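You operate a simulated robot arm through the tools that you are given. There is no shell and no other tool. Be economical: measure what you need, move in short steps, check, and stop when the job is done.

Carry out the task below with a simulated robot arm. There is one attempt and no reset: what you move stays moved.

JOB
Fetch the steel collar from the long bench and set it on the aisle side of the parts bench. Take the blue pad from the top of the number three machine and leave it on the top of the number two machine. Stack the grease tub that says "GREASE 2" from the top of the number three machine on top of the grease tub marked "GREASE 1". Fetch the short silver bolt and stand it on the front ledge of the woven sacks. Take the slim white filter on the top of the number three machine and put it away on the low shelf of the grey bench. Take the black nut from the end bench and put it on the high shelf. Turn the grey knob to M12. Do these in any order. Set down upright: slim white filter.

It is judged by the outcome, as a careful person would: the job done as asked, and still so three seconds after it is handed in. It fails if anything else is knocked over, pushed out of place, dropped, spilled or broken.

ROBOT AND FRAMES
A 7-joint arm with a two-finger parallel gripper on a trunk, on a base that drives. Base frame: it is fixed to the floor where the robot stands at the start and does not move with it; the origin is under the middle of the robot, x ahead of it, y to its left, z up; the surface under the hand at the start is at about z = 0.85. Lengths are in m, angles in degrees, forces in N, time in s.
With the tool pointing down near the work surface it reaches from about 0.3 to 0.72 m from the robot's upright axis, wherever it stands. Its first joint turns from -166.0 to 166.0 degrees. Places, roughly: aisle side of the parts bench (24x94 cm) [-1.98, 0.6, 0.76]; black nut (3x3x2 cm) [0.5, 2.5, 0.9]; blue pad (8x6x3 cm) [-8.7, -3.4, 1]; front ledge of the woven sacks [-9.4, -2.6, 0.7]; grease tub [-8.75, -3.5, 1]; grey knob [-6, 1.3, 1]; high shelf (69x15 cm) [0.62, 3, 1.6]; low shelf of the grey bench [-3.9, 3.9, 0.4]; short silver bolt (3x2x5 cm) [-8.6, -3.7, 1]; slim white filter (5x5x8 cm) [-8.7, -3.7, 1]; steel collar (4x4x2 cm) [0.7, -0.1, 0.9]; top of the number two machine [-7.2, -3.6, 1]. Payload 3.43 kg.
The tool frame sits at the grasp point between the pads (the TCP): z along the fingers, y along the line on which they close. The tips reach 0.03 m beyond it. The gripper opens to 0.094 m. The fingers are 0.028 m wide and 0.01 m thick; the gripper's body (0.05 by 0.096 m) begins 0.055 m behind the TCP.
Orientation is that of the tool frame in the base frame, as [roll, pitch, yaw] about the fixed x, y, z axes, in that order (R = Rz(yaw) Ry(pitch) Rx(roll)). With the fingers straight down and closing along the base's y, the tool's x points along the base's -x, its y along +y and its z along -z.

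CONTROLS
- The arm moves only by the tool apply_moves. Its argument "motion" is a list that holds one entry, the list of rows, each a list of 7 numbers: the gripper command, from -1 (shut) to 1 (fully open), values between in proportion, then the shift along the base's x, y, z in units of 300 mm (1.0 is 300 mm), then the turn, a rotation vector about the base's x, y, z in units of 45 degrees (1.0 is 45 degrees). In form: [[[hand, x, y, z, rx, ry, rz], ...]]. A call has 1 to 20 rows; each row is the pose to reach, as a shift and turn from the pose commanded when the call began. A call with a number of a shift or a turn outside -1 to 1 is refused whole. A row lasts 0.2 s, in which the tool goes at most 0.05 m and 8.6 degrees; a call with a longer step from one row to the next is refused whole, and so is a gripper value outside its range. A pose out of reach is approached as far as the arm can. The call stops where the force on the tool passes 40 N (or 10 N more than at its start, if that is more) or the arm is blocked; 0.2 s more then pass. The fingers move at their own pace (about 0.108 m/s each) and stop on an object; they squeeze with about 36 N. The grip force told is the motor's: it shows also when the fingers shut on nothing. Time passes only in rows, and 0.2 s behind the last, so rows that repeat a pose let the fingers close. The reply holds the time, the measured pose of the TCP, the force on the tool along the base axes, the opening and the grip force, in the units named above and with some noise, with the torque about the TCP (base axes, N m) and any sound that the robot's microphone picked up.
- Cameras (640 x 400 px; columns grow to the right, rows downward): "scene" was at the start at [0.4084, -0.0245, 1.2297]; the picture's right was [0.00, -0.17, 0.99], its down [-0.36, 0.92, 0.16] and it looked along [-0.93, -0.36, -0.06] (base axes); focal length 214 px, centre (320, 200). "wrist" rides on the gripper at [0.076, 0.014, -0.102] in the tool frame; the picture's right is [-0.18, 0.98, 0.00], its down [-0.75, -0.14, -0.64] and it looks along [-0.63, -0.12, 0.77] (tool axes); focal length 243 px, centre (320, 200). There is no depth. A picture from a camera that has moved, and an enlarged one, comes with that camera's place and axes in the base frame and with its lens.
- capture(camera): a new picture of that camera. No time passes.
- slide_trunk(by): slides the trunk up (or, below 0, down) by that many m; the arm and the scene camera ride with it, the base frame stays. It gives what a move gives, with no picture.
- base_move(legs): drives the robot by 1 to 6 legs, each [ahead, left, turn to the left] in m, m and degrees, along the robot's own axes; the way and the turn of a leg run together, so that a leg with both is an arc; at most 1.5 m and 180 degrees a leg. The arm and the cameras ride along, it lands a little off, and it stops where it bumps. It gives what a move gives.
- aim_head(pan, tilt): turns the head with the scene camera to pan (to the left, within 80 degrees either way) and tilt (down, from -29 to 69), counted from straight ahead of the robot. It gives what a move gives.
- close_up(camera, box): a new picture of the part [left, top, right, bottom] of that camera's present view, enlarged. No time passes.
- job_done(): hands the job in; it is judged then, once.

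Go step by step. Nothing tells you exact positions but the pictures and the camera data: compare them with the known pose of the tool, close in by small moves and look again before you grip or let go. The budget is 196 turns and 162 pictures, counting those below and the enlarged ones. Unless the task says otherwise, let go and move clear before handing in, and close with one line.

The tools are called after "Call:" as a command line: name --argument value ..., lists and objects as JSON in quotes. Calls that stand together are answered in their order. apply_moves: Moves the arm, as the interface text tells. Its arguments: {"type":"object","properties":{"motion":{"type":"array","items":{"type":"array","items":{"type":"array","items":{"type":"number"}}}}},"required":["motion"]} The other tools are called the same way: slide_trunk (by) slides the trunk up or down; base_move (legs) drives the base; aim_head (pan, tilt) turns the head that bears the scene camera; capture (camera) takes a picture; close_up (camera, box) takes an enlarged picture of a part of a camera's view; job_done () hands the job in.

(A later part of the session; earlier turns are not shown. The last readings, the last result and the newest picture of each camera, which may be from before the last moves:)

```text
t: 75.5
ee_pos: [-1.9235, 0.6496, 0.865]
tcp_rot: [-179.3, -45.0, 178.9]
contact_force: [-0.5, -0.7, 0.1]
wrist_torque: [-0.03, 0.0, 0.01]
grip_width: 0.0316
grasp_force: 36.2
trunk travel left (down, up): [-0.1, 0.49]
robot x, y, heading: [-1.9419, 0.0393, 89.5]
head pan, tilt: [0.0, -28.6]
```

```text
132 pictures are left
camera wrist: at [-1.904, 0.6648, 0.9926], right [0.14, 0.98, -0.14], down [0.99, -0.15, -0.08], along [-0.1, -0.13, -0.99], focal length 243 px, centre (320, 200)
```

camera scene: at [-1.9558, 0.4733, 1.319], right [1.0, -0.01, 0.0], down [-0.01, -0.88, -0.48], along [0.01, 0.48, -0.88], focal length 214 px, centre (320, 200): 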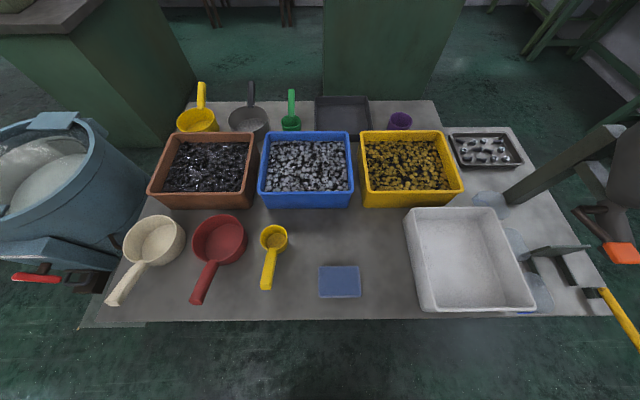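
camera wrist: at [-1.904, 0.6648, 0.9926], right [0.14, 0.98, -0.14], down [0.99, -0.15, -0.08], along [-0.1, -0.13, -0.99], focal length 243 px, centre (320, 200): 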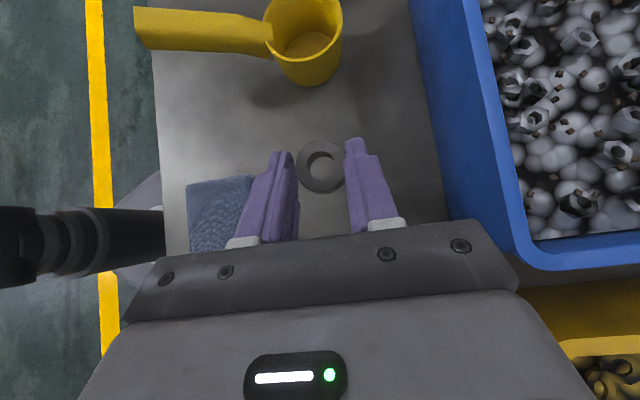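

Good clearance to the sponge and bin. I'll lower gently until contact.

Call:
apply_moves --motion '[[[-1, 0, -0.01, -0.1, 0, 0, 0], [-1, 0, -0.01, -0.18, 0, 0, 0], [-1, 0, -0.01, -0.215, 0, 0, 0], [-1, 0, -0.01, -0.23, 0, 0, 0], [-1, 0, -0.01, -0.24, 0, 0, 0], [-1, 0, -0.01, -0.245, 0, 0, 0]]]'

Call:
capture --camera "wrist"

```text
t: 76.1
ee_pos: [-1.9222, 0.6489, 0.8214]
tcp_rot: [-179.5, -45.0, 179.1]
contact_force: [-1.7, -5.3, 10.3]
wrist_torque: [0.04, -1.59, -0.77]
grip_width: 0.0312
grasp_force: 36.2
trunk travel left (down, up): [-0.1, 0.49]
robot x, y, heading: [-1.9393, 0.0343, 88.8]
head pan, tilt: [0.0, -28.6]
stopped in row 2: the force on the tool passed its limit at 50 N (the readings are from after the stop); the commanded pose is now the measured one
```

```text
131 pictures are left
camera wrist: at [-1.9032, 0.6626, 0.9487], right [0.14, 0.98, -0.14], down [0.99, -0.15, -0.08], along [-0.1, -0.12, -0.99], focal length 243 px, centre (320, 200)
```

wrist: 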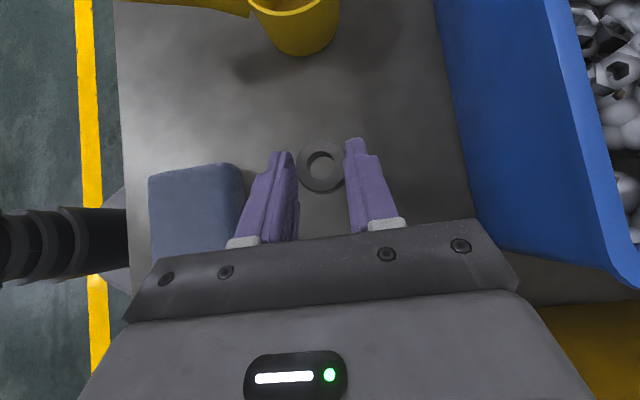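

Something at the wrist touched before the collar did, about 15 cm to the right, probably the white bin. I'll lift up and check.

Call:
apply_moves --motion '[[[-1, 0, 0, 0.1, 0, 0, 0], [-1, 0, 0, 0.25, 0, 0, 0], [-1, 0, 0, 0.4, 0, 0, 0], [-1, 0, 0, 0.55, 0, 0, 0], [-1, 0, 0, 0.7, 0, 0, 0], [-1, -0.1, -0.1, 0.85, 0, 0, 0], [-1, -0.2, -0.2, 0.95, 0, 0, 0], [-1, -0.2, -0.2, 0.95, 0, 0, 0]]]'

Call:
capture --camera "scene"

Call:
capture --camera "wrist"

```text
refused: row 6 steps farther than a row can; nothing moved
```

```text
130 pictures are left
camera scene: at [-1.7712, 0.647, 0.7593], right [-0.01, -1.0, 0.01], down [-0.96, 0.01, 0.28], along [-0.28, 0.0, -0.96], focal length 214 px, centre (320, 200)
```

scene: 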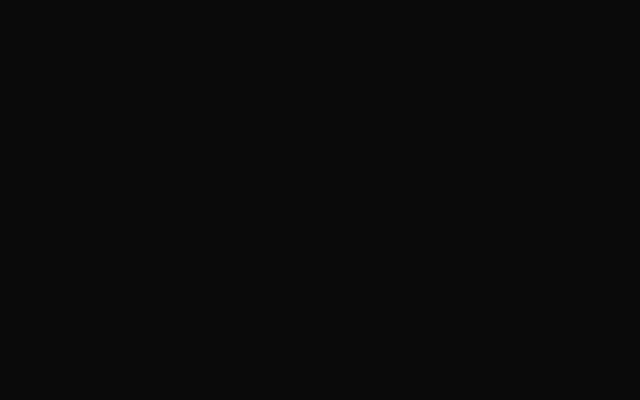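

```text
129 pictures are left
camera wrist: at [-1.9032, 0.6626, 0.9487], right [0.14, 0.98, -0.14], down [0.99, -0.15, -0.08], along [-0.1, -0.12, -0.99], focal length 243 px, centre (320, 200)
```

wrist: 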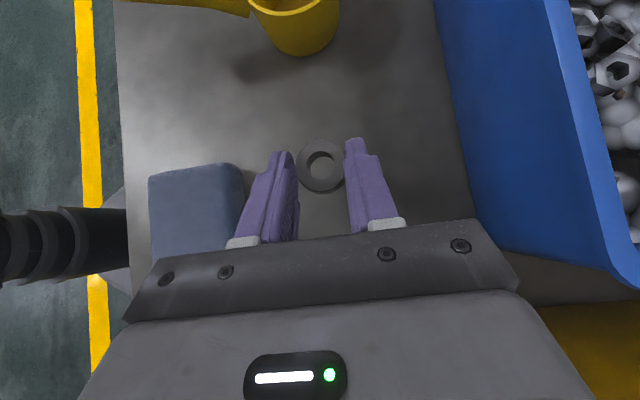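

The contact point matches the head camera's own position, at the table surface. The head hangs from the hand and touched the bench. I'll lift, stow the head as it was at the start, and try again.

Call:
apply_moves --motion '[[[-1, 0, 0, 0.1, 0, 0, 0], [-1, 0, 0, 0.2, 0, 0, 0], [-1, 0, 0, 0.35, 0, 0, 0], [-1, 0, 0, 0.5, 0, 0, 0], [-1, 0, 0, 0.5, 0, 0, 0]]]'

Call:
aim_head --pan -80 --tilt 69

Call:
apply_moves --motion '[[[-1, 0, 0, -0.15, 0, 0, 0], [-1, 0, 0, -0.3, 0, 0, 0], [-1, 0, 0, -0.45, 0, 0, 0], [-1, 0, 0, -0.53, 0, 0, 0], [-1, 0, 0, -0.56, 0, 0, 0], [-1, 0, 0, -0.575, 0, 0, 0], [-1, 0, 0, -0.575, 0, 0, 0]]]'

Call:
capture --camera "wrist"

```text
t: 77.3
ee_pos: [-1.9228, 0.6493, 0.9702]
tcp_rot: [-179.4, -45.1, 178.8]
contact_force: [-0.8, -0.8, -0.7]
wrist_torque: [0.04, 0.02, -0.05]
grip_width: 0.0314
grasp_force: 35.7
trunk travel left (down, up): [-0.1, 0.49]
robot x, y, heading: [-1.9399, 0.0393, 88.9]
head pan, tilt: [0.0, -28.6]
```

```text
t: 79.1
ee_pos: [-1.9212, 0.649, 0.9703]
tcp_rot: [-179.4, -45.0, 178.9]
contact_force: [0.3, 0.0, -0.6]
wrist_torque: [-0.01, -0.05, 0.01]
grip_width: 0.0313
grasp_force: 36.1
trunk travel left (down, up): [-0.1, 0.49]
robot x, y, heading: [-1.9441, 0.0375, 89.4]
head pan, tilt: [-80.0, 68.8]
```

```text
t: 80.7
ee_pos: [-1.9223, 0.6487, 0.7969]
tcp_rot: [-179.4, -45.0, 178.9]
contact_force: [-0.1, 0.5, 0.1]
wrist_torque: [-0.01, 0.02, -0.02]
grip_width: 0.0314
grasp_force: 35.8
trunk travel left (down, up): [-0.1, 0.49]
robot x, y, heading: [-1.9389, 0.0374, 89.3]
head pan, tilt: [-80.0, 68.8]
```

```text
128 pictures are left
camera wrist: at [-1.9034, 0.6632, 0.925], right [0.14, 0.98, -0.14], down [0.99, -0.15, -0.08], along [-0.1, -0.12, -0.99], focal length 243 px, centre (320, 200)
```

wrist: 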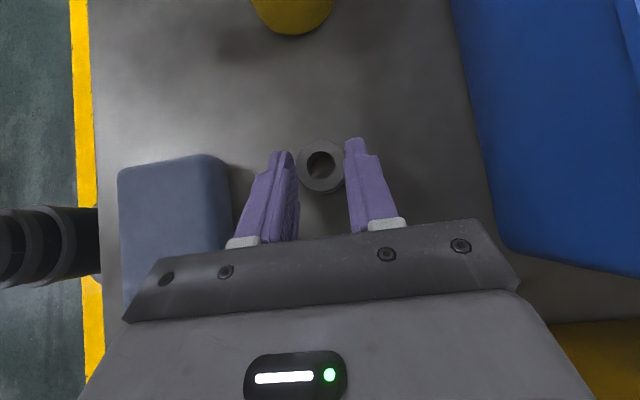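

That cleared it. I'll take fine steps down to touch.

Call:
apply_moves --motion '[[[-1, 0, 0, -0.008, 0, 0, 0], [-1, 0, 0, -0.014, 0, 0, 0], [-1, 0, 0, -0.014, 0, 0, 0]]]'

Call:
apply_moves --motion '[[[-1, 0, 0, -0.006, 0, 0, 0], [-1, 0, 0, -0.01, 0, 0, 0], [-1, 0, 0, -0.01, 0, 0, 0]]]'

Call:
capture --camera "wrist"

```text
t: 81.5
ee_pos: [-1.9224, 0.6493, 0.7942]
tcp_rot: [-179.5, -45.0, 179.0]
contact_force: [0.1, -0.1, 11.8]
wrist_torque: [0.05, 0.08, -0.01]
grip_width: 0.0314
grasp_force: 35.6
trunk travel left (down, up): [-0.1, 0.49]
robot x, y, heading: [-1.9444, 0.0345, 89.5]
head pan, tilt: [-80.0, 68.8]
```

```text
t: 82.3
ee_pos: [-1.923, 0.6493, 0.7927]
tcp_rot: [-179.6, -45.1, 179.1]
contact_force: [-0.8, 3.9, 30.0]
wrist_torque: [0.13, 0.48, -0.07]
grip_width: 0.0315
grasp_force: 35.9
trunk travel left (down, up): [-0.1, 0.49]
robot x, y, heading: [-1.9402, 0.0403, 89.0]
head pan, tilt: [-80.0, 68.8]
```

```text
127 pictures are left
camera wrist: at [-1.9034, 0.6625, 0.9201], right [0.14, 0.98, -0.13], down [0.99, -0.15, -0.08], along [-0.1, -0.12, -0.99], focal length 243 px, centre (320, 200)
```

wrist: 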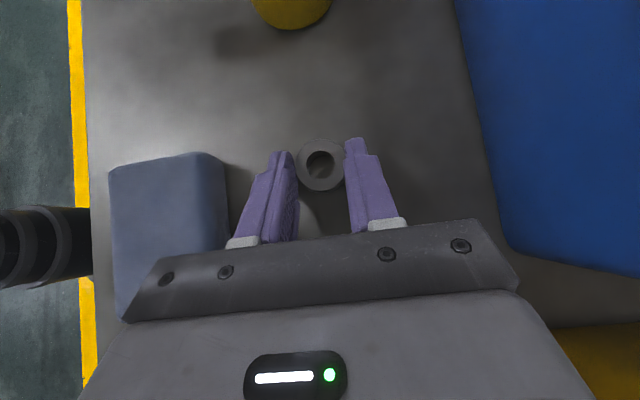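

It's on the bench. I'll release with a small opening and retreat along the finger axis.

Call:
apply_moves --motion '[[[-0.1, 0, 0, 0.006, 0, 0, 0], [0.1, 0, 0, 0.006, 0, 0, 0], [0.1, 0, 0, 0.006, 0, 0, 0], [0.1, 0.04, 0, 0.046, 0, 0, 0], [0.1, 0.1, 0, 0.11, 0, 0, 0], [0.1, 0.15, 0, 0.22, 0, 0, 0], [0.1, 0.15, 0, 0.36, 0, 0, 0], [0.1, 0.15, 0, 0.52, 0, 0, 0], [0.1, 0.15, 0, 0.68, 0, 0, 0], [0.1, 0.15, 0, 0.84, 0, 0, 0], [0.1, 0.15, 0, 0.98, 0, 0, 0]]]'

Call:
capture --camera "wrist"

```text
t: 84.7
ee_pos: [-1.8762, 0.6496, 1.0843]
tcp_rot: [-179.4, -45.0, 178.9]
contact_force: [0.3, 0.4, 0.8]
wrist_torque: [-0.03, -0.01, 0.0]
grip_width: 0.0515
grasp_force: 0.0
trunk travel left (down, up): [-0.1, 0.49]
robot x, y, heading: [-1.9409, 0.0366, 89.5]
head pan, tilt: [-80.0, 68.8]
```

```text
126 pictures are left
camera wrist: at [-1.8583, 0.6634, 1.2114], right [0.14, 0.98, -0.14], down [0.99, -0.15, -0.08], along [-0.1, -0.13, -0.99], focal length 243 px, centre (320, 200)
```

wrist: 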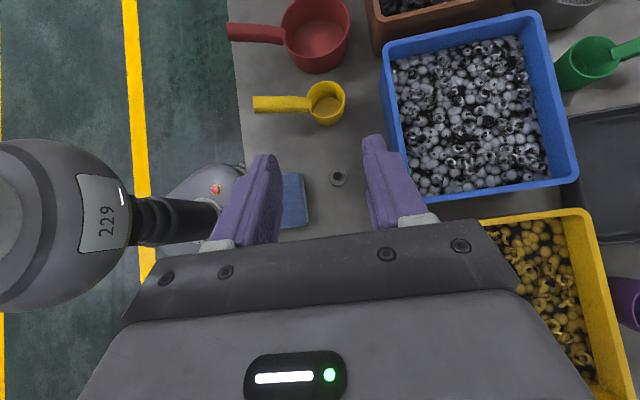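

The collar is placed flat at about (-1.936, 0.645). Next is the nut on the end bench. I'll restore the hand pose, drive to the corridor between the benches and look toward +y.

Call:
apply_moves --motion '[[[0.1, 0, -0.1, 0.05, 0, -0.18, 0], [0.1, 0, -0.2, 0.1, 0, -0.36, 0], [0.1, 0, -0.3, 0.15, 0, -0.54, 0], [0.1, 0, -0.4, 0.2, 0, -0.72, 0], [0.1, 0, -0.5, 0.25, 0, -0.9, 0], [0.1, 0, -0.6, 0.3, 0, -1, 0], [0.1, 0, -0.6, 0.3, 0, -1, 0]]]'

Call:
apply_moves --motion '[[[0.1, 0, 0, 0, 0, 0, 0.18], [0.1, 0, 0, 0, 0, 0, 0.36], [0.1, 0, 0, 0, 0, 0, 0.54], [0.1, 0, 0, 0, 0, 0, 0.72], [0.1, 0, 0, 0, 0, 0, 0.9], [0.1, 0, 0, 0, 0, 0, 1], [0.1, 0, 0, 0, 0, 0, 1]]]'

Call:
apply_moves --motion '[[[0.1, 0, 0, 0, 0, 0, 0.18], [0.1, 0, 0, 0, 0, 0, 0.36], [0.1, 0, 0, 0, 0, 0, 0.54], [0.1, 0, 0, 0, 0, 0, 0.72], [0.1, 0, 0, 0, 0, 0, 0.9], [0.1, 0, 0, 0, 0, 0, 1], [0.1, 0, 0, 0, 0, 0, 1]]]'

Call:
base_move --legs '[[-0.35, 0, 0], [0, -1.49, 0]]'

Call:
apply_moves --motion '[[[0.1, 0, 0, 0, 0.18, 0, 0], [0.1, 0, 0, 0, 0.36, 0, 0], [0.1, 0, 0, 0, 0.54, 0, 0], [0.1, 0, 0, 0, 0.72, 0, 0], [0.1, 0, 0, 0, 0.9, 0, 0], [0.1, 0, 0, 0, 1, 0, 0], [0.1, 0, 0, 0, 1, 0, 0]]]'

Call:
aim_head --pan 0 --tilt -20

Call:
capture --camera "scene"

```text
t: 86.3
ee_pos: [-1.8771, 0.4689, 1.1742]
tcp_rot: [179.8, 0.1, 179.1]
contact_force: [0.8, -0.1, 0.7]
wrist_torque: [0.01, -0.01, 0.03]
grip_width: 0.0518
grasp_force: 0.0
trunk travel left (down, up): [-0.1, 0.49]
robot x, y, heading: [-1.9437, 0.0396, 89.4]
head pan, tilt: [-80.0, 68.8]
```

```text
t: 87.9
ee_pos: [-1.8775, 0.4693, 1.1738]
tcp_rot: [180.0, -0.1, -135.7]
contact_force: [0.8, 0.0, 0.2]
wrist_torque: [-0.02, -0.03, -0.01]
grip_width: 0.0519
grasp_force: 0.0
trunk travel left (down, up): [-0.1, 0.49]
robot x, y, heading: [-1.9415, 0.0385, 89.2]
head pan, tilt: [-80.0, 68.8]
```

```text
t: 89.5
ee_pos: [-1.8778, 0.4687, 1.1739]
tcp_rot: [179.8, -0.1, -90.7]
contact_force: [-0.5, -0.4, 0.3]
wrist_torque: [-0.03, 0.02, 0.01]
grip_width: 0.0515
grasp_force: 0.3
trunk travel left (down, up): [-0.1, 0.49]
robot x, y, heading: [-1.9415, 0.0361, 89.2]
head pan, tilt: [-80.0, 68.8]
```

```text
t: 98.8
ee_pos: [-0.3803, 0.1023, 1.1743]
tcp_rot: [179.9, 0.0, -90.6]
contact_force: [-0.4, -0.6, 0.2]
wrist_torque: [-0.02, -0.06, -0.03]
grip_width: 0.0517
grasp_force: 0.1
trunk travel left (down, up): [-0.1, 0.49]
robot x, y, heading: [-0.4466, -0.3313, 89.2]
head pan, tilt: [-80.0, 68.8]
```

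```text
t: 100.4
ee_pos: [-0.3806, 0.1008, 1.1739]
tcp_rot: [179.2, 45.1, -90.9]
contact_force: [0.4, 1.1, 0.0]
wrist_torque: [0.01, 0.02, 0.01]
grip_width: 0.0518
grasp_force: 0.0
trunk travel left (down, up): [-0.1, 0.49]
robot x, y, heading: [-0.4436, -0.3339, 89.3]
head pan, tilt: [-80.0, 68.8]
```

```text
t: 102.0
ee_pos: [-0.3801, 0.1016, 1.1742]
tcp_rot: [179.2, 45.0, -91.0]
contact_force: [0.1, 0.1, 1.1]
wrist_torque: [-0.01, -0.04, 0.0]
grip_width: 0.0517
grasp_force: 0.1
trunk travel left (down, up): [-0.1, 0.49]
robot x, y, heading: [-0.4438, -0.3309, 89.5]
head pan, tilt: [0.0, -20.0]
```

```text
125 pictures are left
camera scene: at [-0.3782, 0.1627, 1.3103], right [1.0, -0.01, -0.01], down [-0.01, -0.42, -0.91], along [0.0, 0.91, -0.42], focal length 214 px, centre (320, 200)
```

scene: 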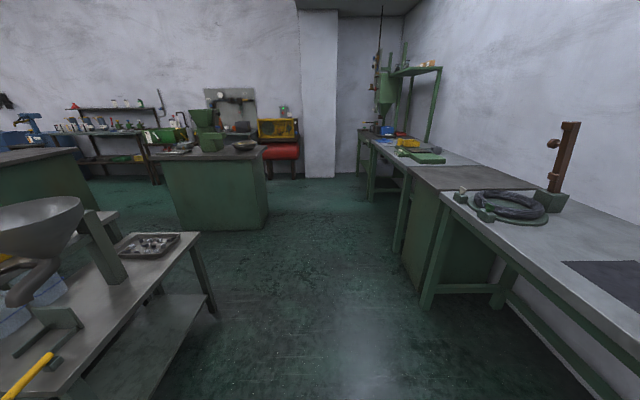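

The end bench with the green high shelf is ahead on the right, its front edge at x≈0.21. I'll drive up the corridor and face it.

Call:
base_move --legs '[[1.45, -0.1, 0], [1.35, -0.05, 0], [0, 0, -89]]'

Call:
capture --camera "scene"

```text
t: 119.3
ee_pos: [0.1594, 2.3977, 1.1736]
tcp_rot: [179.2, 45.0, -179.8]
contact_force: [-0.1, -0.4, -0.6]
wrist_torque: [0.01, 0.01, 0.01]
grip_width: 0.0514
grasp_force: 0.1
trunk travel left (down, up): [-0.1, 0.49]
robot x, y, heading: [-0.2736, 2.4547, 0.6]
head pan, tilt: [0.0, -20.0]
```

```text
124 pictures are left
camera scene: at [0.2202, 2.3979, 1.3104], right [0.01, -1.0, -0.01], down [-0.42, 0.0, -0.91], along [0.91, 0.02, -0.42], focal length 214 px, centre (320, 200)
```

scene: 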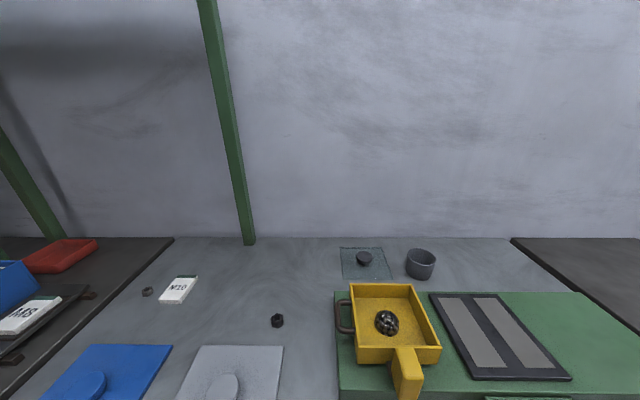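

A black nut is at about (0.52, 2.495), with another small nut near the M10 card. I'll zoom in to tell them apart.

Call:
close_up --camera "scene" --box '[120, 260, 320, 385]'

Call:
aim_head --pan 50 --tilt -29

Call:
capture --camera "scene"

```text
3.20 times, centred on (220, 322) of scene
camera zoom: at [0.2202, 2.3979, 1.3104], right [0.01, -1.0, -0.01], down [-0.42, 0.0, -0.91], along [0.91, 0.02, -0.42], focal length 686 px, centre (640, -192)
```

zoom: 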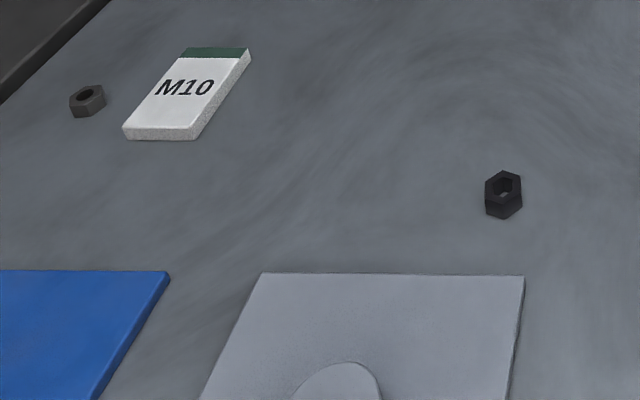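

```text
t: 120.5
ee_pos: [0.1592, 2.3972, 1.1744]
tcp_rot: [179.3, 45.0, -179.9]
contact_force: [-0.4, -0.1, 0.3]
wrist_torque: [0.04, 0.0, -0.01]
grip_width: 0.0516
grasp_force: 0.1
trunk travel left (down, up): [-0.1, 0.49]
robot x, y, heading: [-0.2768, 2.4513, 0.8]
head pan, tilt: [50.0, -28.6]
```

```text
122 pictures are left
camera scene: at [0.2039, 2.4487, 1.3418], right [0.55, -0.63, -0.55], down [-0.41, 0.37, -0.83], along [0.73, 0.68, -0.05], focal length 214 px, centre (320, 200)
```

scene: 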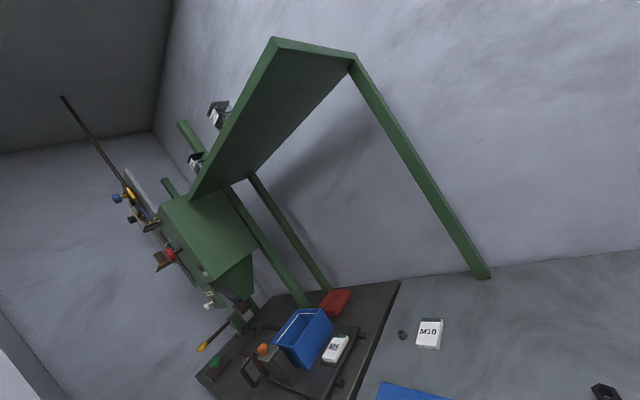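

The black hex nut lies flat at about (0.52, 2.495). I'll put the hand tool-down, stow the head, move forward 0.2 m and hover over the nut.

Call:
apply_moves --motion '[[[0.1, 0, 0, 0, 0, 0.18, 0], [0.1, 0, 0, 0, 0, 0.36, 0], [0.1, 0, 0, 0, 0, 0.54, 0], [0.1, 0, 0, 0, 0, 0.72, 0], [0.1, 0, 0, 0, 0, 0.9, 0], [0.1, 0, 0, 0, 0, 1, 0], [0.1, 0, 0, 0, 0, 1, 0]]]'

Call:
aim_head --pan -80 --tilt 69

Call:
base_move --legs '[[0.2, 0.05, 0]]'

Call:
apply_moves --motion '[[[0, 0.12, 0.04, -0.05, 0, 0, 0], [0, 0.25, 0.08, -0.12, 0, 0, 0], [0, 0.37, 0.12, -0.2, 0, 0, 0], [0, 0.47, 0.16, -0.3, 0, 0, 0], [0, 0.5, 0.16, -0.4, 0, 0, 0], [0, 0.5, 0.16, -0.4, 0, 0, 0]]]'

Call:
capture --camera "wrist"

```text
t: 122.1
ee_pos: [0.1589, 2.3978, 1.1741]
tcp_rot: [179.0, -0.2, -179.8]
contact_force: [-0.1, 0.4, -0.4]
wrist_torque: [-0.02, 0.01, -0.01]
grip_width: 0.0518
grasp_force: 0.0
trunk travel left (down, up): [-0.1, 0.49]
robot x, y, heading: [-0.2765, 2.4504, 0.5]
head pan, tilt: [50.0, -28.6]
```

```text
t: 124.2
ee_pos: [0.159, 2.3984, 1.1748]
tcp_rot: [179.0, -0.1, -179.8]
contact_force: [0.6, -0.2, 0.0]
wrist_torque: [0.02, 0.03, -0.01]
grip_width: 0.0518
grasp_force: 0.1
trunk travel left (down, up): [-0.1, 0.49]
robot x, y, heading: [-0.2744, 2.4538, 0.6]
head pan, tilt: [-80.0, 68.8]
```

```text
t: 125.8
ee_pos: [0.3594, 2.4506, 1.1732]
tcp_rot: [179.0, 0.0, -179.7]
contact_force: [0.3, 0.7, 0.0]
wrist_torque: [-0.03, 0.03, 0.0]
grip_width: 0.0517
grasp_force: 0.1
trunk travel left (down, up): [-0.1, 0.49]
robot x, y, heading: [-0.0743, 2.5064, 0.4]
head pan, tilt: [-80.0, 68.8]
```

```text
t: 127.2
ee_pos: [0.5114, 2.4981, 1.054]
tcp_rot: [179.0, 0.1, -179.8]
contact_force: [0.3, -0.1, -0.1]
wrist_torque: [-0.01, -0.02, 0.0]
grip_width: 0.0473
grasp_force: 0.0
trunk travel left (down, up): [-0.1, 0.49]
robot x, y, heading: [-0.0717, 2.5062, 0.4]
head pan, tilt: [-80.0, 68.8]
```

```text
121 pictures are left
camera wrist: at [0.4352, 2.5095, 1.1576], right [0.18, 0.98, 0.02], down [0.75, -0.15, 0.64], along [0.63, -0.1, -0.77], focal length 243 px, centre (320, 200)
```

wrist: 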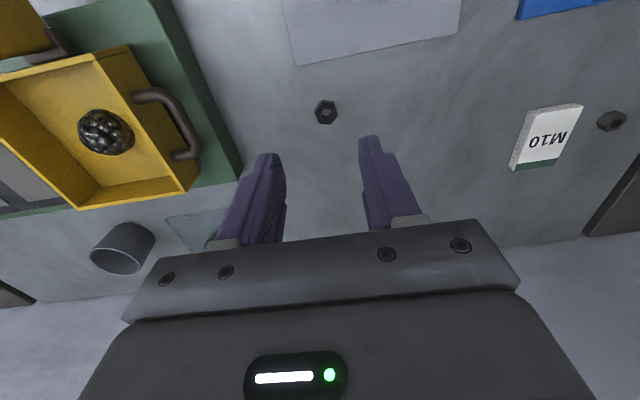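

The nut is at about (0.544, 2.503, 0.86), with its flats facing the fingers. I'll descend to 7 cm above and check.

Call:
apply_moves --motion '[[[0, 0.05, 0.01, -0.13, 0, 0, 0], [0, 0.11, 0.015, -0.27, 0, 0, 0], [0, 0.11, 0.015, -0.4, 0, 0, 0], [0, 0.11, 0.015, -0.42, 0, 0, 0]]]'

Call:
capture --camera "wrist"

```text
t: 128.2
ee_pos: [0.5436, 2.5027, 0.927]
tcp_rot: [179.0, 0.0, -179.8]
contact_force: [-0.6, 0.0, 0.3]
wrist_torque: [0.01, 0.01, 0.0]
grip_width: 0.0472
grasp_force: 0.1
trunk travel left (down, up): [-0.1, 0.49]
robot x, y, heading: [-0.0751, 2.5049, 0.5]
head pan, tilt: [-80.0, 68.8]
```

```text
120 pictures are left
camera wrist: at [0.4677, 2.5148, 1.0311], right [0.18, 0.98, 0.02], down [0.75, -0.15, 0.64], along [0.63, -0.1, -0.77], focal length 243 px, centre (320, 200)
```

wrist: 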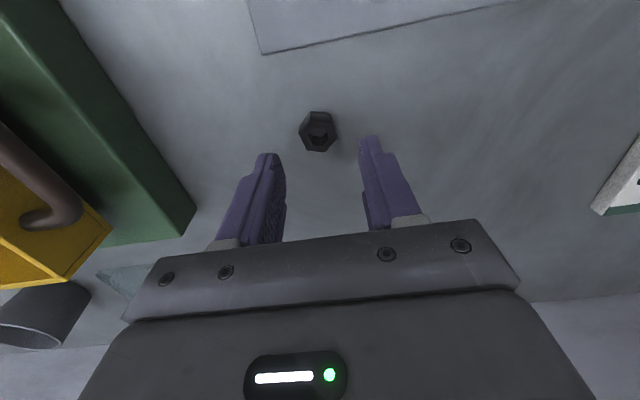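

On target. I'll descend 4.4 cm and close.

Call:
apply_moves --motion '[[[0, 0, 0, -0.08, 0, 0, 0], [0, 0, 0, -0.13, 0, 0, 0], [0, 0, 0, -0.145, 0, 0, 0], [0, 0, 0, -0.145, 0, 0, 0]]]'

Call:
apply_moves --motion '[[[-0.5, 0, 0, 0, 0, 0, 0], [-1, 0, 0, 0, 0, 0, 0], [-1, 0, 0, 0, 0, 0, 0]]]'

Call:
capture --camera "wrist"

```text
t: 129.2
ee_pos: [0.543, 2.5029, 0.885]
tcp_rot: [179.0, 0.0, -179.8]
contact_force: [0.1, 0.4, -0.4]
wrist_torque: [0.01, -0.01, 0.02]
grip_width: 0.0469
grasp_force: 0.1
trunk travel left (down, up): [-0.1, 0.49]
robot x, y, heading: [-0.0752, 2.5045, 0.4]
head pan, tilt: [-80.0, 68.8]
```

```text
t: 130.0
ee_pos: [0.5423, 2.5024, 0.8858]
tcp_rot: [179.1, 0.0, -179.8]
contact_force: [0.2, 0.3, 0.1]
wrist_torque: [0.02, 0.02, 0.0]
grip_width: 0.0244
grasp_force: 36.4
trunk travel left (down, up): [-0.1, 0.49]
robot x, y, heading: [-0.0736, 2.5023, 0.4]
head pan, tilt: [-80.0, 68.8]
```

```text
119 pictures are left
camera wrist: at [0.4674, 2.5145, 0.9885], right [0.18, 0.98, 0.02], down [0.75, -0.15, 0.64], along [0.63, -0.1, -0.77], focal length 243 px, centre (320, 200)
```

wrist: 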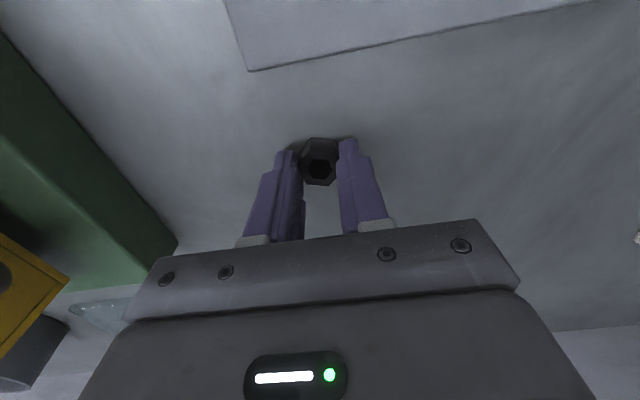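

Gripped. I'll lift, pull back, raise the trunk fully and look at the shelf.

Call:
apply_moves --motion '[[[-1, 0, 0, 0.1, 0, 0, 0], [-1, 0, 0, 0.25, 0, 0, 0], [-1, -0.05, 0, 0.4, 0, 0, 0], [-1, -0.15, 0, 0.53, 0, 0, 0], [-1, -0.25, 0, 0.65, 0, 0, 0], [-1, -0.35, 0, 0.75, 0, 0, 0], [-1, -0.45, 0, 0.85, 0, 0, 0], [-1, -0.55, 0, 0.95, 0, 0, 0], [-1, -0.65, 0, 1, 0, 0, 0], [-1, -0.65, 0, 1, 0, 0, 0]]]'

Call:
slide_trunk --by 0.49

Call:
base_move --legs '[[0, 0.3, 0]]'

Call:
aim_head --pan 20 --tilt -29

Call:
capture --camera "scene"

Call:
capture --camera "wrist"

```text
t: 132.2
ee_pos: [0.3486, 2.5027, 1.186]
tcp_rot: [179.0, 0.0, -179.8]
contact_force: [-1.0, -0.2, -0.5]
wrist_torque: [0.0, -0.01, 0.01]
grip_width: 0.0244
grasp_force: 35.6
trunk travel left (down, up): [-0.1, 0.49]
robot x, y, heading: [-0.0725, 2.5068, 0.6]
head pan, tilt: [-80.0, 68.8]
```

```text
refused: 0.49 is not a number from -0.4 to 0.4
```

```text
t: 134.2
ee_pos: [0.3455, 2.8015, 1.1857]
tcp_rot: [179.0, 0.1, -179.9]
contact_force: [-0.1, -0.2, -0.5]
wrist_torque: [0.0, 0.0, -0.02]
grip_width: 0.0243
grasp_force: 36.4
trunk travel left (down, up): [-0.1, 0.49]
robot x, y, heading: [-0.0732, 2.8039, 0.3]
head pan, tilt: [-80.0, 68.8]
```

```text
t: 136.0
ee_pos: [0.3461, 2.8018, 1.1847]
tcp_rot: [179.0, 0.0, 179.9]
contact_force: [0.3, 0.4, -0.3]
wrist_torque: [-0.03, -0.01, 0.0]
grip_width: 0.0242
grasp_force: 36.1
trunk travel left (down, up): [-0.1, 0.49]
robot x, y, heading: [-0.0775, 2.8023, 0.5]
head pan, tilt: [20.0, -28.6]
```

```text
118 pictures are left
camera scene: at [0.4972, 2.8246, 1.2522], right [0.0, -0.93, -0.36], down [-0.88, 0.17, -0.45], along [0.48, 0.31, -0.82], focal length 214 px, centre (320, 200)
```

scene: 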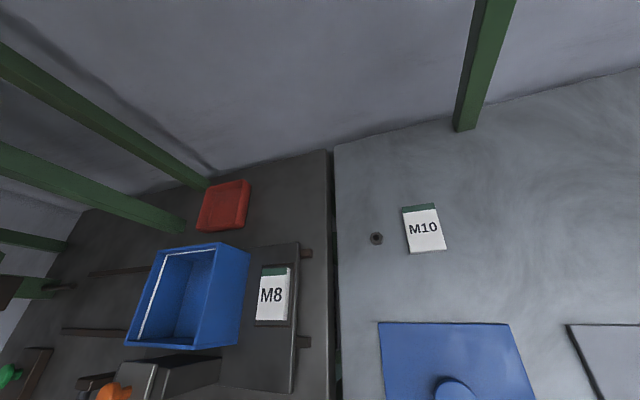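

```text
117 pictures are left
camera wrist: at [0.2708, 2.8137, 1.2892], right [0.18, 0.98, 0.02], down [0.75, -0.15, 0.64], along [0.63, -0.1, -0.77], focal length 243 px, centre (320, 200)
```

wrist: 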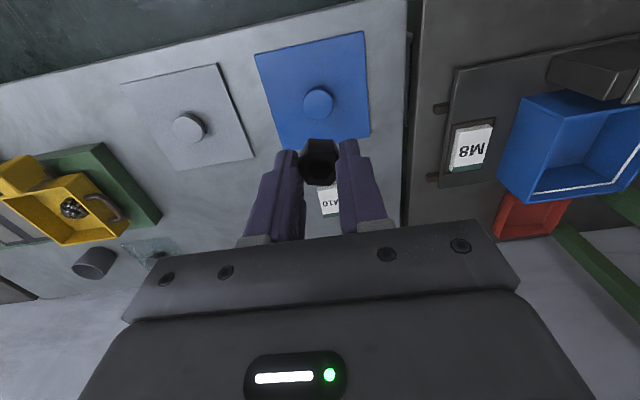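

Before raising I'll back the base off, so the head doesn't rise into the shelf.

Call:
base_move --legs '[[-0.2, 0, 0]]'

Call:
slide_trunk --by 0.4

Call:
apply_moves --motion '[[[-1, 0, 0, 0.15, 0, 0, 0], [-1, 0, 0, 0.3, 0, 0, 0], [-1, 0, 0, 0.45, 0, 0, 0], [-1, 0, 0, 0.6, 0, 0, 0], [-1, 0, 0, 0.6, 0, 0, 0]]]'

Call:
capture --camera "scene"

Call:
capture --camera "wrist"

```text
t: 137.6
ee_pos: [0.1444, 2.8003, 1.1856]
tcp_rot: [178.9, 0.0, -179.9]
contact_force: [-0.1, 1.0, 0.1]
wrist_torque: [0.0, -0.01, -0.03]
grip_width: 0.0238
grasp_force: 35.6
trunk travel left (down, up): [-0.1, 0.49]
robot x, y, heading: [-0.2789, 2.803, 0.2]
head pan, tilt: [20.0, -28.6]
```

```text
t: 141.4
ee_pos: [0.1455, 2.8002, 1.585]
tcp_rot: [179.1, 0.1, -179.9]
contact_force: [0.4, -0.4, -0.5]
wrist_torque: [-0.01, 0.01, 0.01]
grip_width: 0.0223
grasp_force: 35.6
trunk travel left (down, up): [-0.5, 0.09]
robot x, y, heading: [-0.2785, 2.8013, 0.2]
head pan, tilt: [20.0, -28.6]
```

```text
t: 142.7
ee_pos: [0.1431, 2.8001, 1.7661]
tcp_rot: [179.0, -0.1, -179.9]
contact_force: [-0.4, 0.2, -0.1]
wrist_torque: [-0.04, -0.02, 0.03]
grip_width: 0.0219
grasp_force: 36.5
trunk travel left (down, up): [-0.5, 0.09]
robot x, y, heading: [-0.2795, 2.803, 0.6]
head pan, tilt: [20.0, -28.6]
```

```text
116 pictures are left
camera scene: at [0.2943, 2.8235, 1.8335], right [0.0, -0.93, -0.36], down [-0.88, 0.17, -0.45], along [0.48, 0.32, -0.82], focal length 214 px, centre (320, 200)
```

scene: 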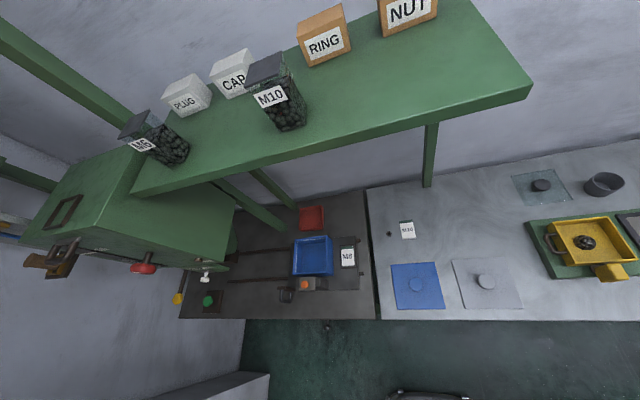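

```text
115 pictures are left
camera wrist: at [0.0679, 2.8125, 1.8704], right [0.18, 0.98, 0.02], down [0.75, -0.15, 0.64], along [0.63, -0.1, -0.77], focal length 243 px, centre (320, 200)
```

wrist: 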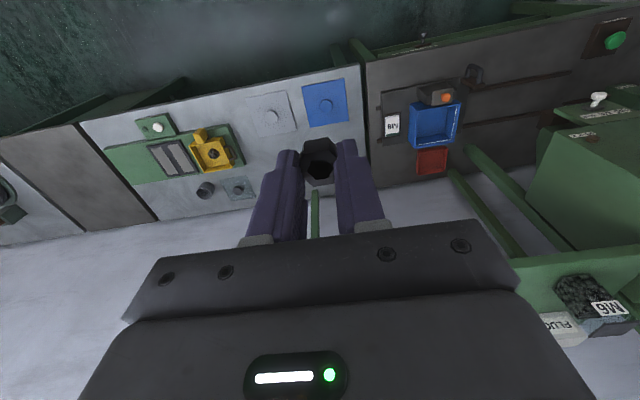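

The shelf top spans x≈0.54–0.69 and y≈2.65–3.35, with free space at its near right end. I'll place the nut at about (0.60, 2.78).

Call:
aim_head --pan -80 --tilt 69

Call:
base_move --legs '[[0.22, -0.02, 0]]'

Call:
apply_moves --motion '[[[-1, 0.15, 0, 0, 0, 0, 0], [-1, 0.3, 0, 0, 0, 0, 0], [-1, 0.45, 0, 0, 0, 0, 0], [-1, 0.6, 0, 0, 0, 0, 0], [-1, 0.75, 0, 0, 0, 0, 0], [-1, 0.78, 0, -0.1, 0, 0, 0], [-1, 0.78, 0, -0.2, 0, 0, 0], [-1, 0.78, 0, -0.2, 0, 0, 0]]]'

Call:
capture --camera "wrist"

```text
t: 144.4
ee_pos: [0.1439, 2.7998, 1.7664]
tcp_rot: [178.9, 0.0, -179.9]
contact_force: [1.2, -0.8, -1.3]
wrist_torque: [0.03, -0.04, 0.04]
grip_width: 0.0221
grasp_force: 37.2
trunk travel left (down, up): [-0.5, 0.09]
robot x, y, heading: [-0.2777, 2.7989, 0.8]
head pan, tilt: [-80.0, 68.8]
```

```text
t: 146.1
ee_pos: [0.3651, 2.7822, 1.7655]
tcp_rot: [179.0, 0.0, -180.0]
contact_force: [0.6, -0.2, 0.4]
wrist_torque: [0.0, 0.06, -0.01]
grip_width: 0.0223
grasp_force: 36.0
trunk travel left (down, up): [-0.5, 0.09]
robot x, y, heading: [-0.0608, 2.7832, 0.5]
head pan, tilt: [-80.0, 68.8]
```

```text
t: 147.9
ee_pos: [0.535, 2.7991, 1.705]
tcp_rot: [179.0, 0.1, -179.9]
contact_force: [0.0, 0.0, 0.0]
wrist_torque: [-0.01, 0.05, 0.02]
grip_width: 0.0218
grasp_force: 36.1
out of reach, approached as far as the arm can: row 3, 4, 5, 6, 7, 8
trunk travel left (down, up): [-0.5, 0.09]
robot x, y, heading: [-0.0558, 2.7846, 0.3]
head pan, tilt: [-80.0, 68.8]
```

```text
114 pictures are left
camera wrist: at [0.4593, 2.8116, 1.8093], right [0.18, 0.98, 0.02], down [0.75, -0.15, 0.64], along [0.63, -0.11, -0.77], focal length 243 px, centre (320, 200)
```

wrist: 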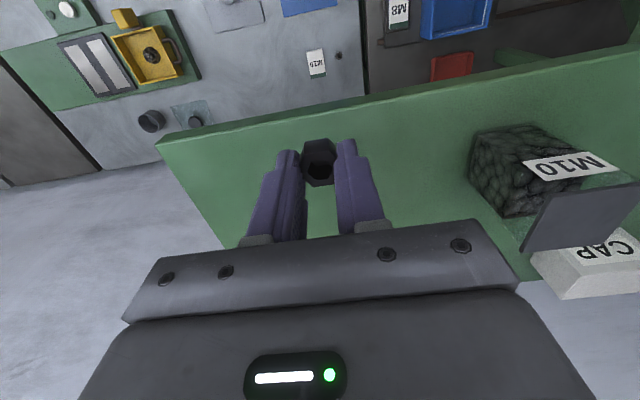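

It's at the limit of reach here. I'll raise the trunk the rest of the way and creep forward, then lower the arm.

Call:
slide_trunk --by 0.09

Call:
base_move --legs '[[0.045, 0, 0]]'

Call:
apply_moves --motion '[[[-1, 0.03, -0.02, -0.1, 0, 0, 0], [-1, 0.06, -0.04, -0.2, 0, 0, 0], [-1, 0.07, -0.05, -0.3, 0, 0, 0], [-1, 0.07, -0.05, -0.4, 0, 0, 0], [-1, 0.07, -0.05, -0.4, 0, 0, 0]]]'

Call:
capture --camera "wrist"

```text
t: 149.2
ee_pos: [0.534, 2.7978, 1.7955]
tcp_rot: [179.1, 0.0, -180.0]
contact_force: [0.3, 0.1, 0.6]
wrist_torque: [0.0, 0.0, 0.02]
grip_width: 0.0222
grasp_force: 35.2
trunk travel left (down, up): [-0.59, 0.0]
robot x, y, heading: [-0.0606, 2.7791, 0.3]
head pan, tilt: [-80.0, 68.8]
```

```text
t: 150.1
ee_pos: [0.5803, 2.799, 1.7961]
tcp_rot: [179.1, -0.1, -180.0]
contact_force: [1.1, -0.6, -0.5]
wrist_torque: [-0.03, 0.01, 0.02]
grip_width: 0.0223
grasp_force: 35.5
trunk travel left (down, up): [-0.59, 0.0]
robot x, y, heading: [-0.0147, 2.7864, 0.6]
head pan, tilt: [-80.0, 68.8]
```

```text
t: 151.2
ee_pos: [0.6003, 2.7845, 1.6758]
tcp_rot: [178.9, 0.0, -180.0]
contact_force: [0.7, 0.6, 0.9]
wrist_torque: [0.0, -0.01, 0.0]
grip_width: 0.0223
grasp_force: 35.7
trunk travel left (down, up): [-0.59, 0.0]
robot x, y, heading: [-0.0142, 2.786, 0.4]
head pan, tilt: [-80.0, 68.8]
```

```text
113 pictures are left
camera wrist: at [0.5244, 2.7955, 1.7787], right [0.18, 0.98, 0.02], down [0.75, -0.15, 0.64], along [0.63, -0.1, -0.77], focal length 243 px, centre (320, 200)
```

wrist: 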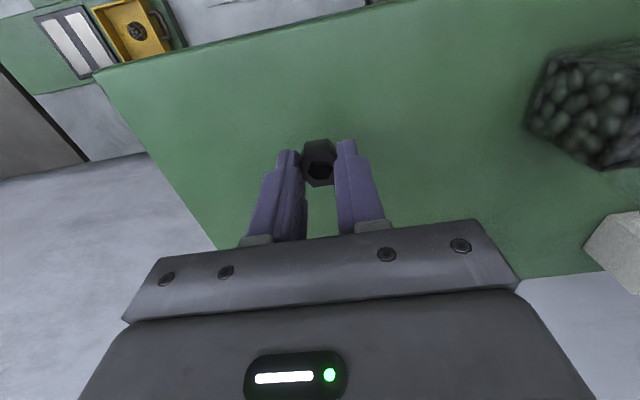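

I'm over the shelf. I'll lower in fine steps to contact.

Call:
apply_moves --motion '[[[-1, 0, 0, -0.05, 0, 0, 0], [-1, 0, 0, -0.09, 0, 0, 0], [-1, 0, 0, -0.11, 0, 0, 0], [-1, 0, 0, -0.11, 0, 0, 0]]]'

Call:
apply_moves --motion '[[[-1, 0, 0, -0.007, 0, 0, 0], [-1, 0, 0, -0.014, 0, 0, 0], [-1, 0, 0, -0.014, 0, 0, 0]]]'

Call:
capture --camera "wrist"

```text
t: 152.2
ee_pos: [0.5986, 2.7828, 1.6422]
tcp_rot: [179.0, 0.2, -180.0]
contact_force: [0.8, 0.3, 0.5]
wrist_torque: [0.0, -0.01, -0.02]
grip_width: 0.022
grasp_force: 36.5
trunk travel left (down, up): [-0.59, 0.0]
robot x, y, heading: [-0.0131, 2.7868, 0.5]
head pan, tilt: [-80.0, 68.8]
```

```text
t: 153.1
ee_pos: [0.5987, 2.7838, 1.6376]
tcp_rot: [179.0, 0.0, -180.0]
contact_force: [0.5, 0.9, -0.2]
wrist_torque: [-0.01, 0.01, 0.0]
grip_width: 0.0219
grasp_force: 36.0
trunk travel left (down, up): [-0.59, 0.0]
robot x, y, heading: [-0.0162, 2.7881, 0.3]
head pan, tilt: [-80.0, 68.8]
```

```text
112 pictures are left
camera wrist: at [0.5242, 2.7954, 1.7422], right [0.18, 0.98, 0.02], down [0.75, -0.15, 0.64], along [0.63, -0.1, -0.77], focal length 243 px, centre (320, 200)
```

wrist: 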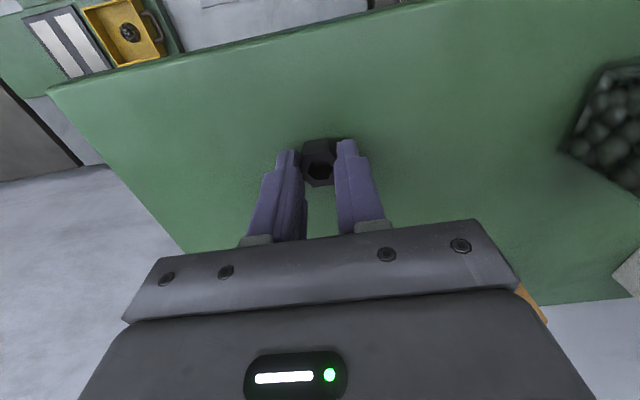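

Call:
apply_moves --motion '[[[-1, 0, 0, -0.007, 0, 0, 0], [-1, 0, 0, -0.014, 0, 0, 0], [-1, 0, 0, -0.021, 0, 0, 0], [-1, 0, 0, -0.021, 0, 0, 0]]]'

Call:
apply_moves --motion '[[[-1, 0, 0, -0.007, 0, 0, 0], [-1, 0, 0, -0.007, 0, 0, 0]]]'

```text
t: 154.1
ee_pos: [0.5997, 2.7832, 1.6336]
tcp_rot: [179.0, 0.3, 179.9]
contact_force: [5.4, 0.5, 23.6]
wrist_torque: [-0.17, -0.22, 0.03]
grip_width: 0.0222
grasp_force: 36.0
trunk travel left (down, up): [-0.59, 0.0]
robot x, y, heading: [-0.0152, 2.7855, 0.5]
head pan, tilt: [-80.0, 68.8]
```

```text
t: 154.7
ee_pos: [0.5999, 2.7828, 1.631]
tcp_rot: [178.9, 0.3, 180.0]
contact_force: [6.7, 0.8, 29.7]
wrist_torque: [-0.16, -0.23, 0.0]
grip_width: 0.0221
grasp_force: 36.3
trunk travel left (down, up): [-0.59, 0.0]
robot x, y, heading: [-0.0116, 2.7851, 0.3]
head pan, tilt: [-80.0, 68.8]
```

Contact with the shelf. I'll ease off slightly, release and rise.

Call:
apply_moves --motion '[[[-1, 0, 0, 0.007, 0, 0, 0], [-0.5, 0, 0, 0.007, 0, 0, 0], [0, 0, 0, 0.007, 0, 0, 0], [0, 0, 0, 0.007, 0, 0, 0], [0, 0, 0, 0.07, 0, 0, 0], [0, 0, 0, 0.2, 0, 0, 0], [0, 0, 0, 0.3, 0, 0, 0], [0, -0.1, 0, 0.35, 0, 0, 0], [0, -0.25, 0, 0.35, 0, 0, 0], [0, -0.4, 0, 0.35, 0, 0, 0]]]'

Call:
capture --camera "wrist"

```text
t: 156.8
ee_pos: [0.4775, 2.7831, 1.7347]
tcp_rot: [179.1, 0.3, -179.9]
contact_force: [-1.0, -0.2, -0.2]
wrist_torque: [0.0, -0.05, 0.02]
grip_width: 0.047
grasp_force: 0.1
trunk travel left (down, up): [-0.59, 0.0]
robot x, y, heading: [-0.014, 2.7863, 0.7]
head pan, tilt: [-80.0, 68.8]
```

```text
111 pictures are left
camera wrist: at [0.4008, 2.7951, 1.8386], right [0.18, 0.98, 0.02], down [0.75, -0.15, 0.64], along [0.63, -0.1, -0.77], focal length 243 px, centre (320, 200)
```

wrist: 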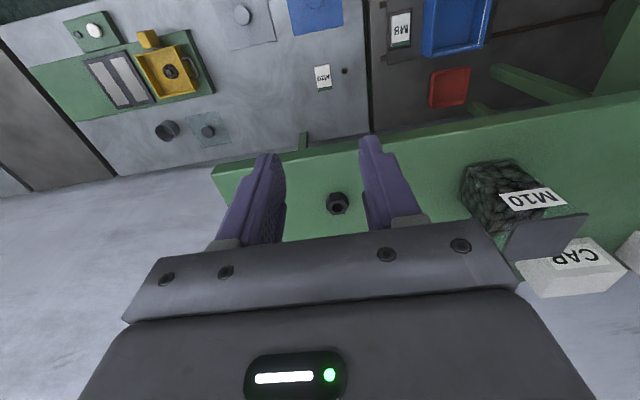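

The nut sits on the shelf. I'll back off, lower the trunk, return along the corridor to the aisle and look toward -x.

Call:
base_move --legs '[[-0.4, 0, 0]]'

Call:
slide_trunk --by -0.4

Call:
apply_moves --motion '[[[0, -0.08, 0, 0, 0, -0.18, 0], [0, -0.16, 0, 0, 0, -0.36, 0], [0, -0.25, 0, 0, 0, -0.54, 0], [0, -0.25, 0, 0, 0, -0.72, 0], [0, -0.25, 0, 0, 0, -0.9, 0], [0, -0.25, 0, 0, 0, -1, 0], [0, -0.25, 0, 0, 0, -1, 0]]]'

Call:
base_move --legs '[[0, -1.5, 0], [0, -1.5, 0], [0, 0, 180]]'

Call:
aim_head --pan 0 --tilt -29

Call:
capture --camera "scene"

```text
t: 159.3
ee_pos: [0.0785, 2.7801, 1.734]
tcp_rot: [179.1, 0.1, 179.9]
contact_force: [-0.4, -1.2, -0.9]
wrist_torque: [0.0, -0.03, 0.01]
grip_width: 0.047
grasp_force: 0.1
trunk travel left (down, up): [-0.59, 0.0]
robot x, y, heading: [-0.4147, 2.7808, 0.3]
head pan, tilt: [-80.0, 68.8]
```

```text
t: 163.2
ee_pos: [0.0804, 2.781, 1.3333]
tcp_rot: [179.0, 0.1, 179.9]
contact_force: [0.1, 0.2, 0.5]
wrist_torque: [0.02, 0.02, -0.01]
grip_width: 0.0469
grasp_force: 0.1
trunk travel left (down, up): [-0.19, 0.4]
robot x, y, heading: [-0.4106, 2.7822, 0.4]
head pan, tilt: [-80.0, 68.8]
```

```text
t: 164.8
ee_pos: [0.0037, 2.7805, 1.334]
tcp_rot: [178.9, 45.2, 179.8]
contact_force: [-0.4, -0.2, -0.3]
wrist_torque: [0.01, 0.02, -0.04]
grip_width: 0.0468
grasp_force: 0.1
trunk travel left (down, up): [-0.19, 0.4]
robot x, y, heading: [-0.4149, 2.7798, 0.4]
head pan, tilt: [-80.0, 68.8]
```

```text
t: 186.6
ee_pos: [-0.7968, -0.2179, 1.3331]
tcp_rot: [178.9, 45.1, 0.9]
contact_force: [0.8, 0.3, 0.0]
wrist_torque: [0.04, 0.0, 0.02]
grip_width: 0.0469
grasp_force: 0.0
trunk travel left (down, up): [-0.19, 0.4]
robot x, y, heading: [-0.3775, -0.2112, -178.7]
head pan, tilt: [-80.0, 68.8]
```

```text
t: 188.3
ee_pos: [-0.799, -0.2194, 1.3345]
tcp_rot: [178.9, 45.1, 1.0]
contact_force: [0.8, -0.3, 0.5]
wrist_torque: [0.05, 0.02, -0.01]
grip_width: 0.0469
grasp_force: 0.1
trunk travel left (down, up): [-0.19, 0.4]
robot x, y, heading: [-0.3758, -0.2147, -178.5]
head pan, tilt: [0.0, -28.6]
```

```text
110 pictures are left
camera scene: at [-0.8591, -0.2178, 1.4846], right [-0.03, 1.0, -0.01], down [0.28, 0.0, -0.96], along [-0.96, -0.03, -0.28], focal length 214 px, centre (320, 200)
```

scene: 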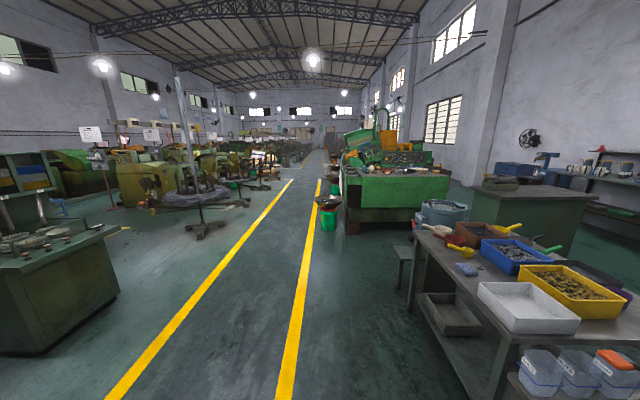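

The aisle runs along -x, y≈-1.6 to -0.5, with machines on both sides. I'll drive down it toward x≈-5.8 for the knob.

Call:
base_move --legs '[[1.2, 0.7, -1], [1.5, 0, 0], [1.5, 0, 0], [1.3, 0, 0], [0, 0, -90]]'

Call:
capture --camera "scene"

```text
t: 219.4
ee_pos: [-5.8956, -0.565, 1.3352]
tcp_rot: [178.9, 45.1, -89.5]
contact_force: [-0.7, -0.6, -0.1]
wrist_torque: [0.02, -0.01, 0.02]
grip_width: 0.047
grasp_force: 0.0
trunk travel left (down, up): [-0.19, 0.4]
robot x, y, heading: [-5.8916, -0.9809, 91.1]
head pan, tilt: [0.0, -28.6]
```

```text
109 pictures are left
camera scene: at [-5.894, -0.5031, 1.4847], right [1.0, 0.02, -0.01], down [-0.01, -0.28, -0.96], along [-0.02, 0.96, -0.28], focal length 214 px, centre (320, 200)
```

scene: 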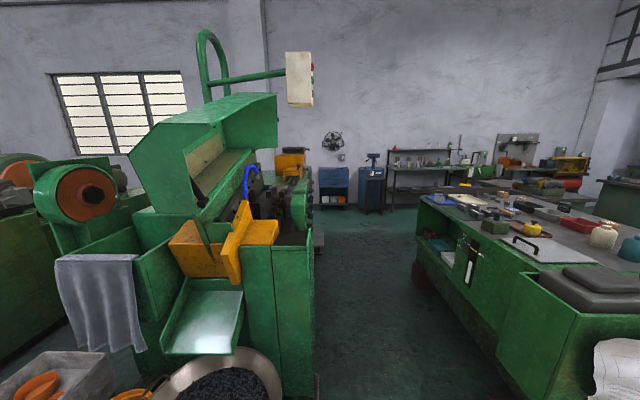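

The knob should be on the machine's right side at x≈-5.95, facing a gap about 1 m wide. I'll drive into the gap and look left.

Call:
base_move --legs '[[0, -0.52, 0], [1.2, 0, 0], [0.95, 0, 0]]'

Call:
aim_head --pan 70 --tilt -10

Call:
capture --camera "scene"

```text
t: 232.6
ee_pos: [-5.4207, 1.5978, 1.3334]
tcp_rot: [179.0, 45.1, -89.0]
contact_force: [-0.1, -0.3, 0.1]
wrist_torque: [-0.04, -0.02, 0.0]
grip_width: 0.047
grasp_force: 0.0
trunk travel left (down, up): [-0.19, 0.4]
robot x, y, heading: [-5.4138, 1.1769, 91.2]
head pan, tilt: [0.0, -28.6]
```

```text
t: 234.1
ee_pos: [-5.4215, 1.5983, 1.3346]
tcp_rot: [178.9, 45.1, -89.0]
contact_force: [-0.5, -0.1, -1.1]
wrist_torque: [0.0, 0.0, -0.03]
grip_width: 0.0471
grasp_force: 0.0
trunk travel left (down, up): [-0.19, 0.4]
robot x, y, heading: [-5.4167, 1.1786, 91.5]
head pan, tilt: [70.0, -10.0]
```

```text
108 pictures are left
camera scene: at [-5.4983, 1.6137, 1.4951], right [0.31, 0.68, -0.67], down [-0.15, -0.66, -0.74], along [-0.94, 0.33, -0.1], focal length 214 px, centre (320, 200)
```

scene: 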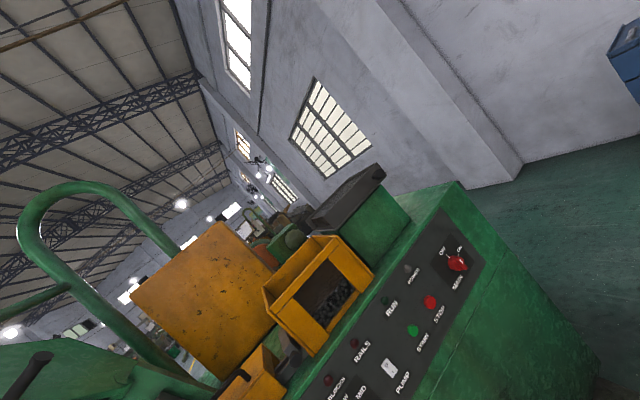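

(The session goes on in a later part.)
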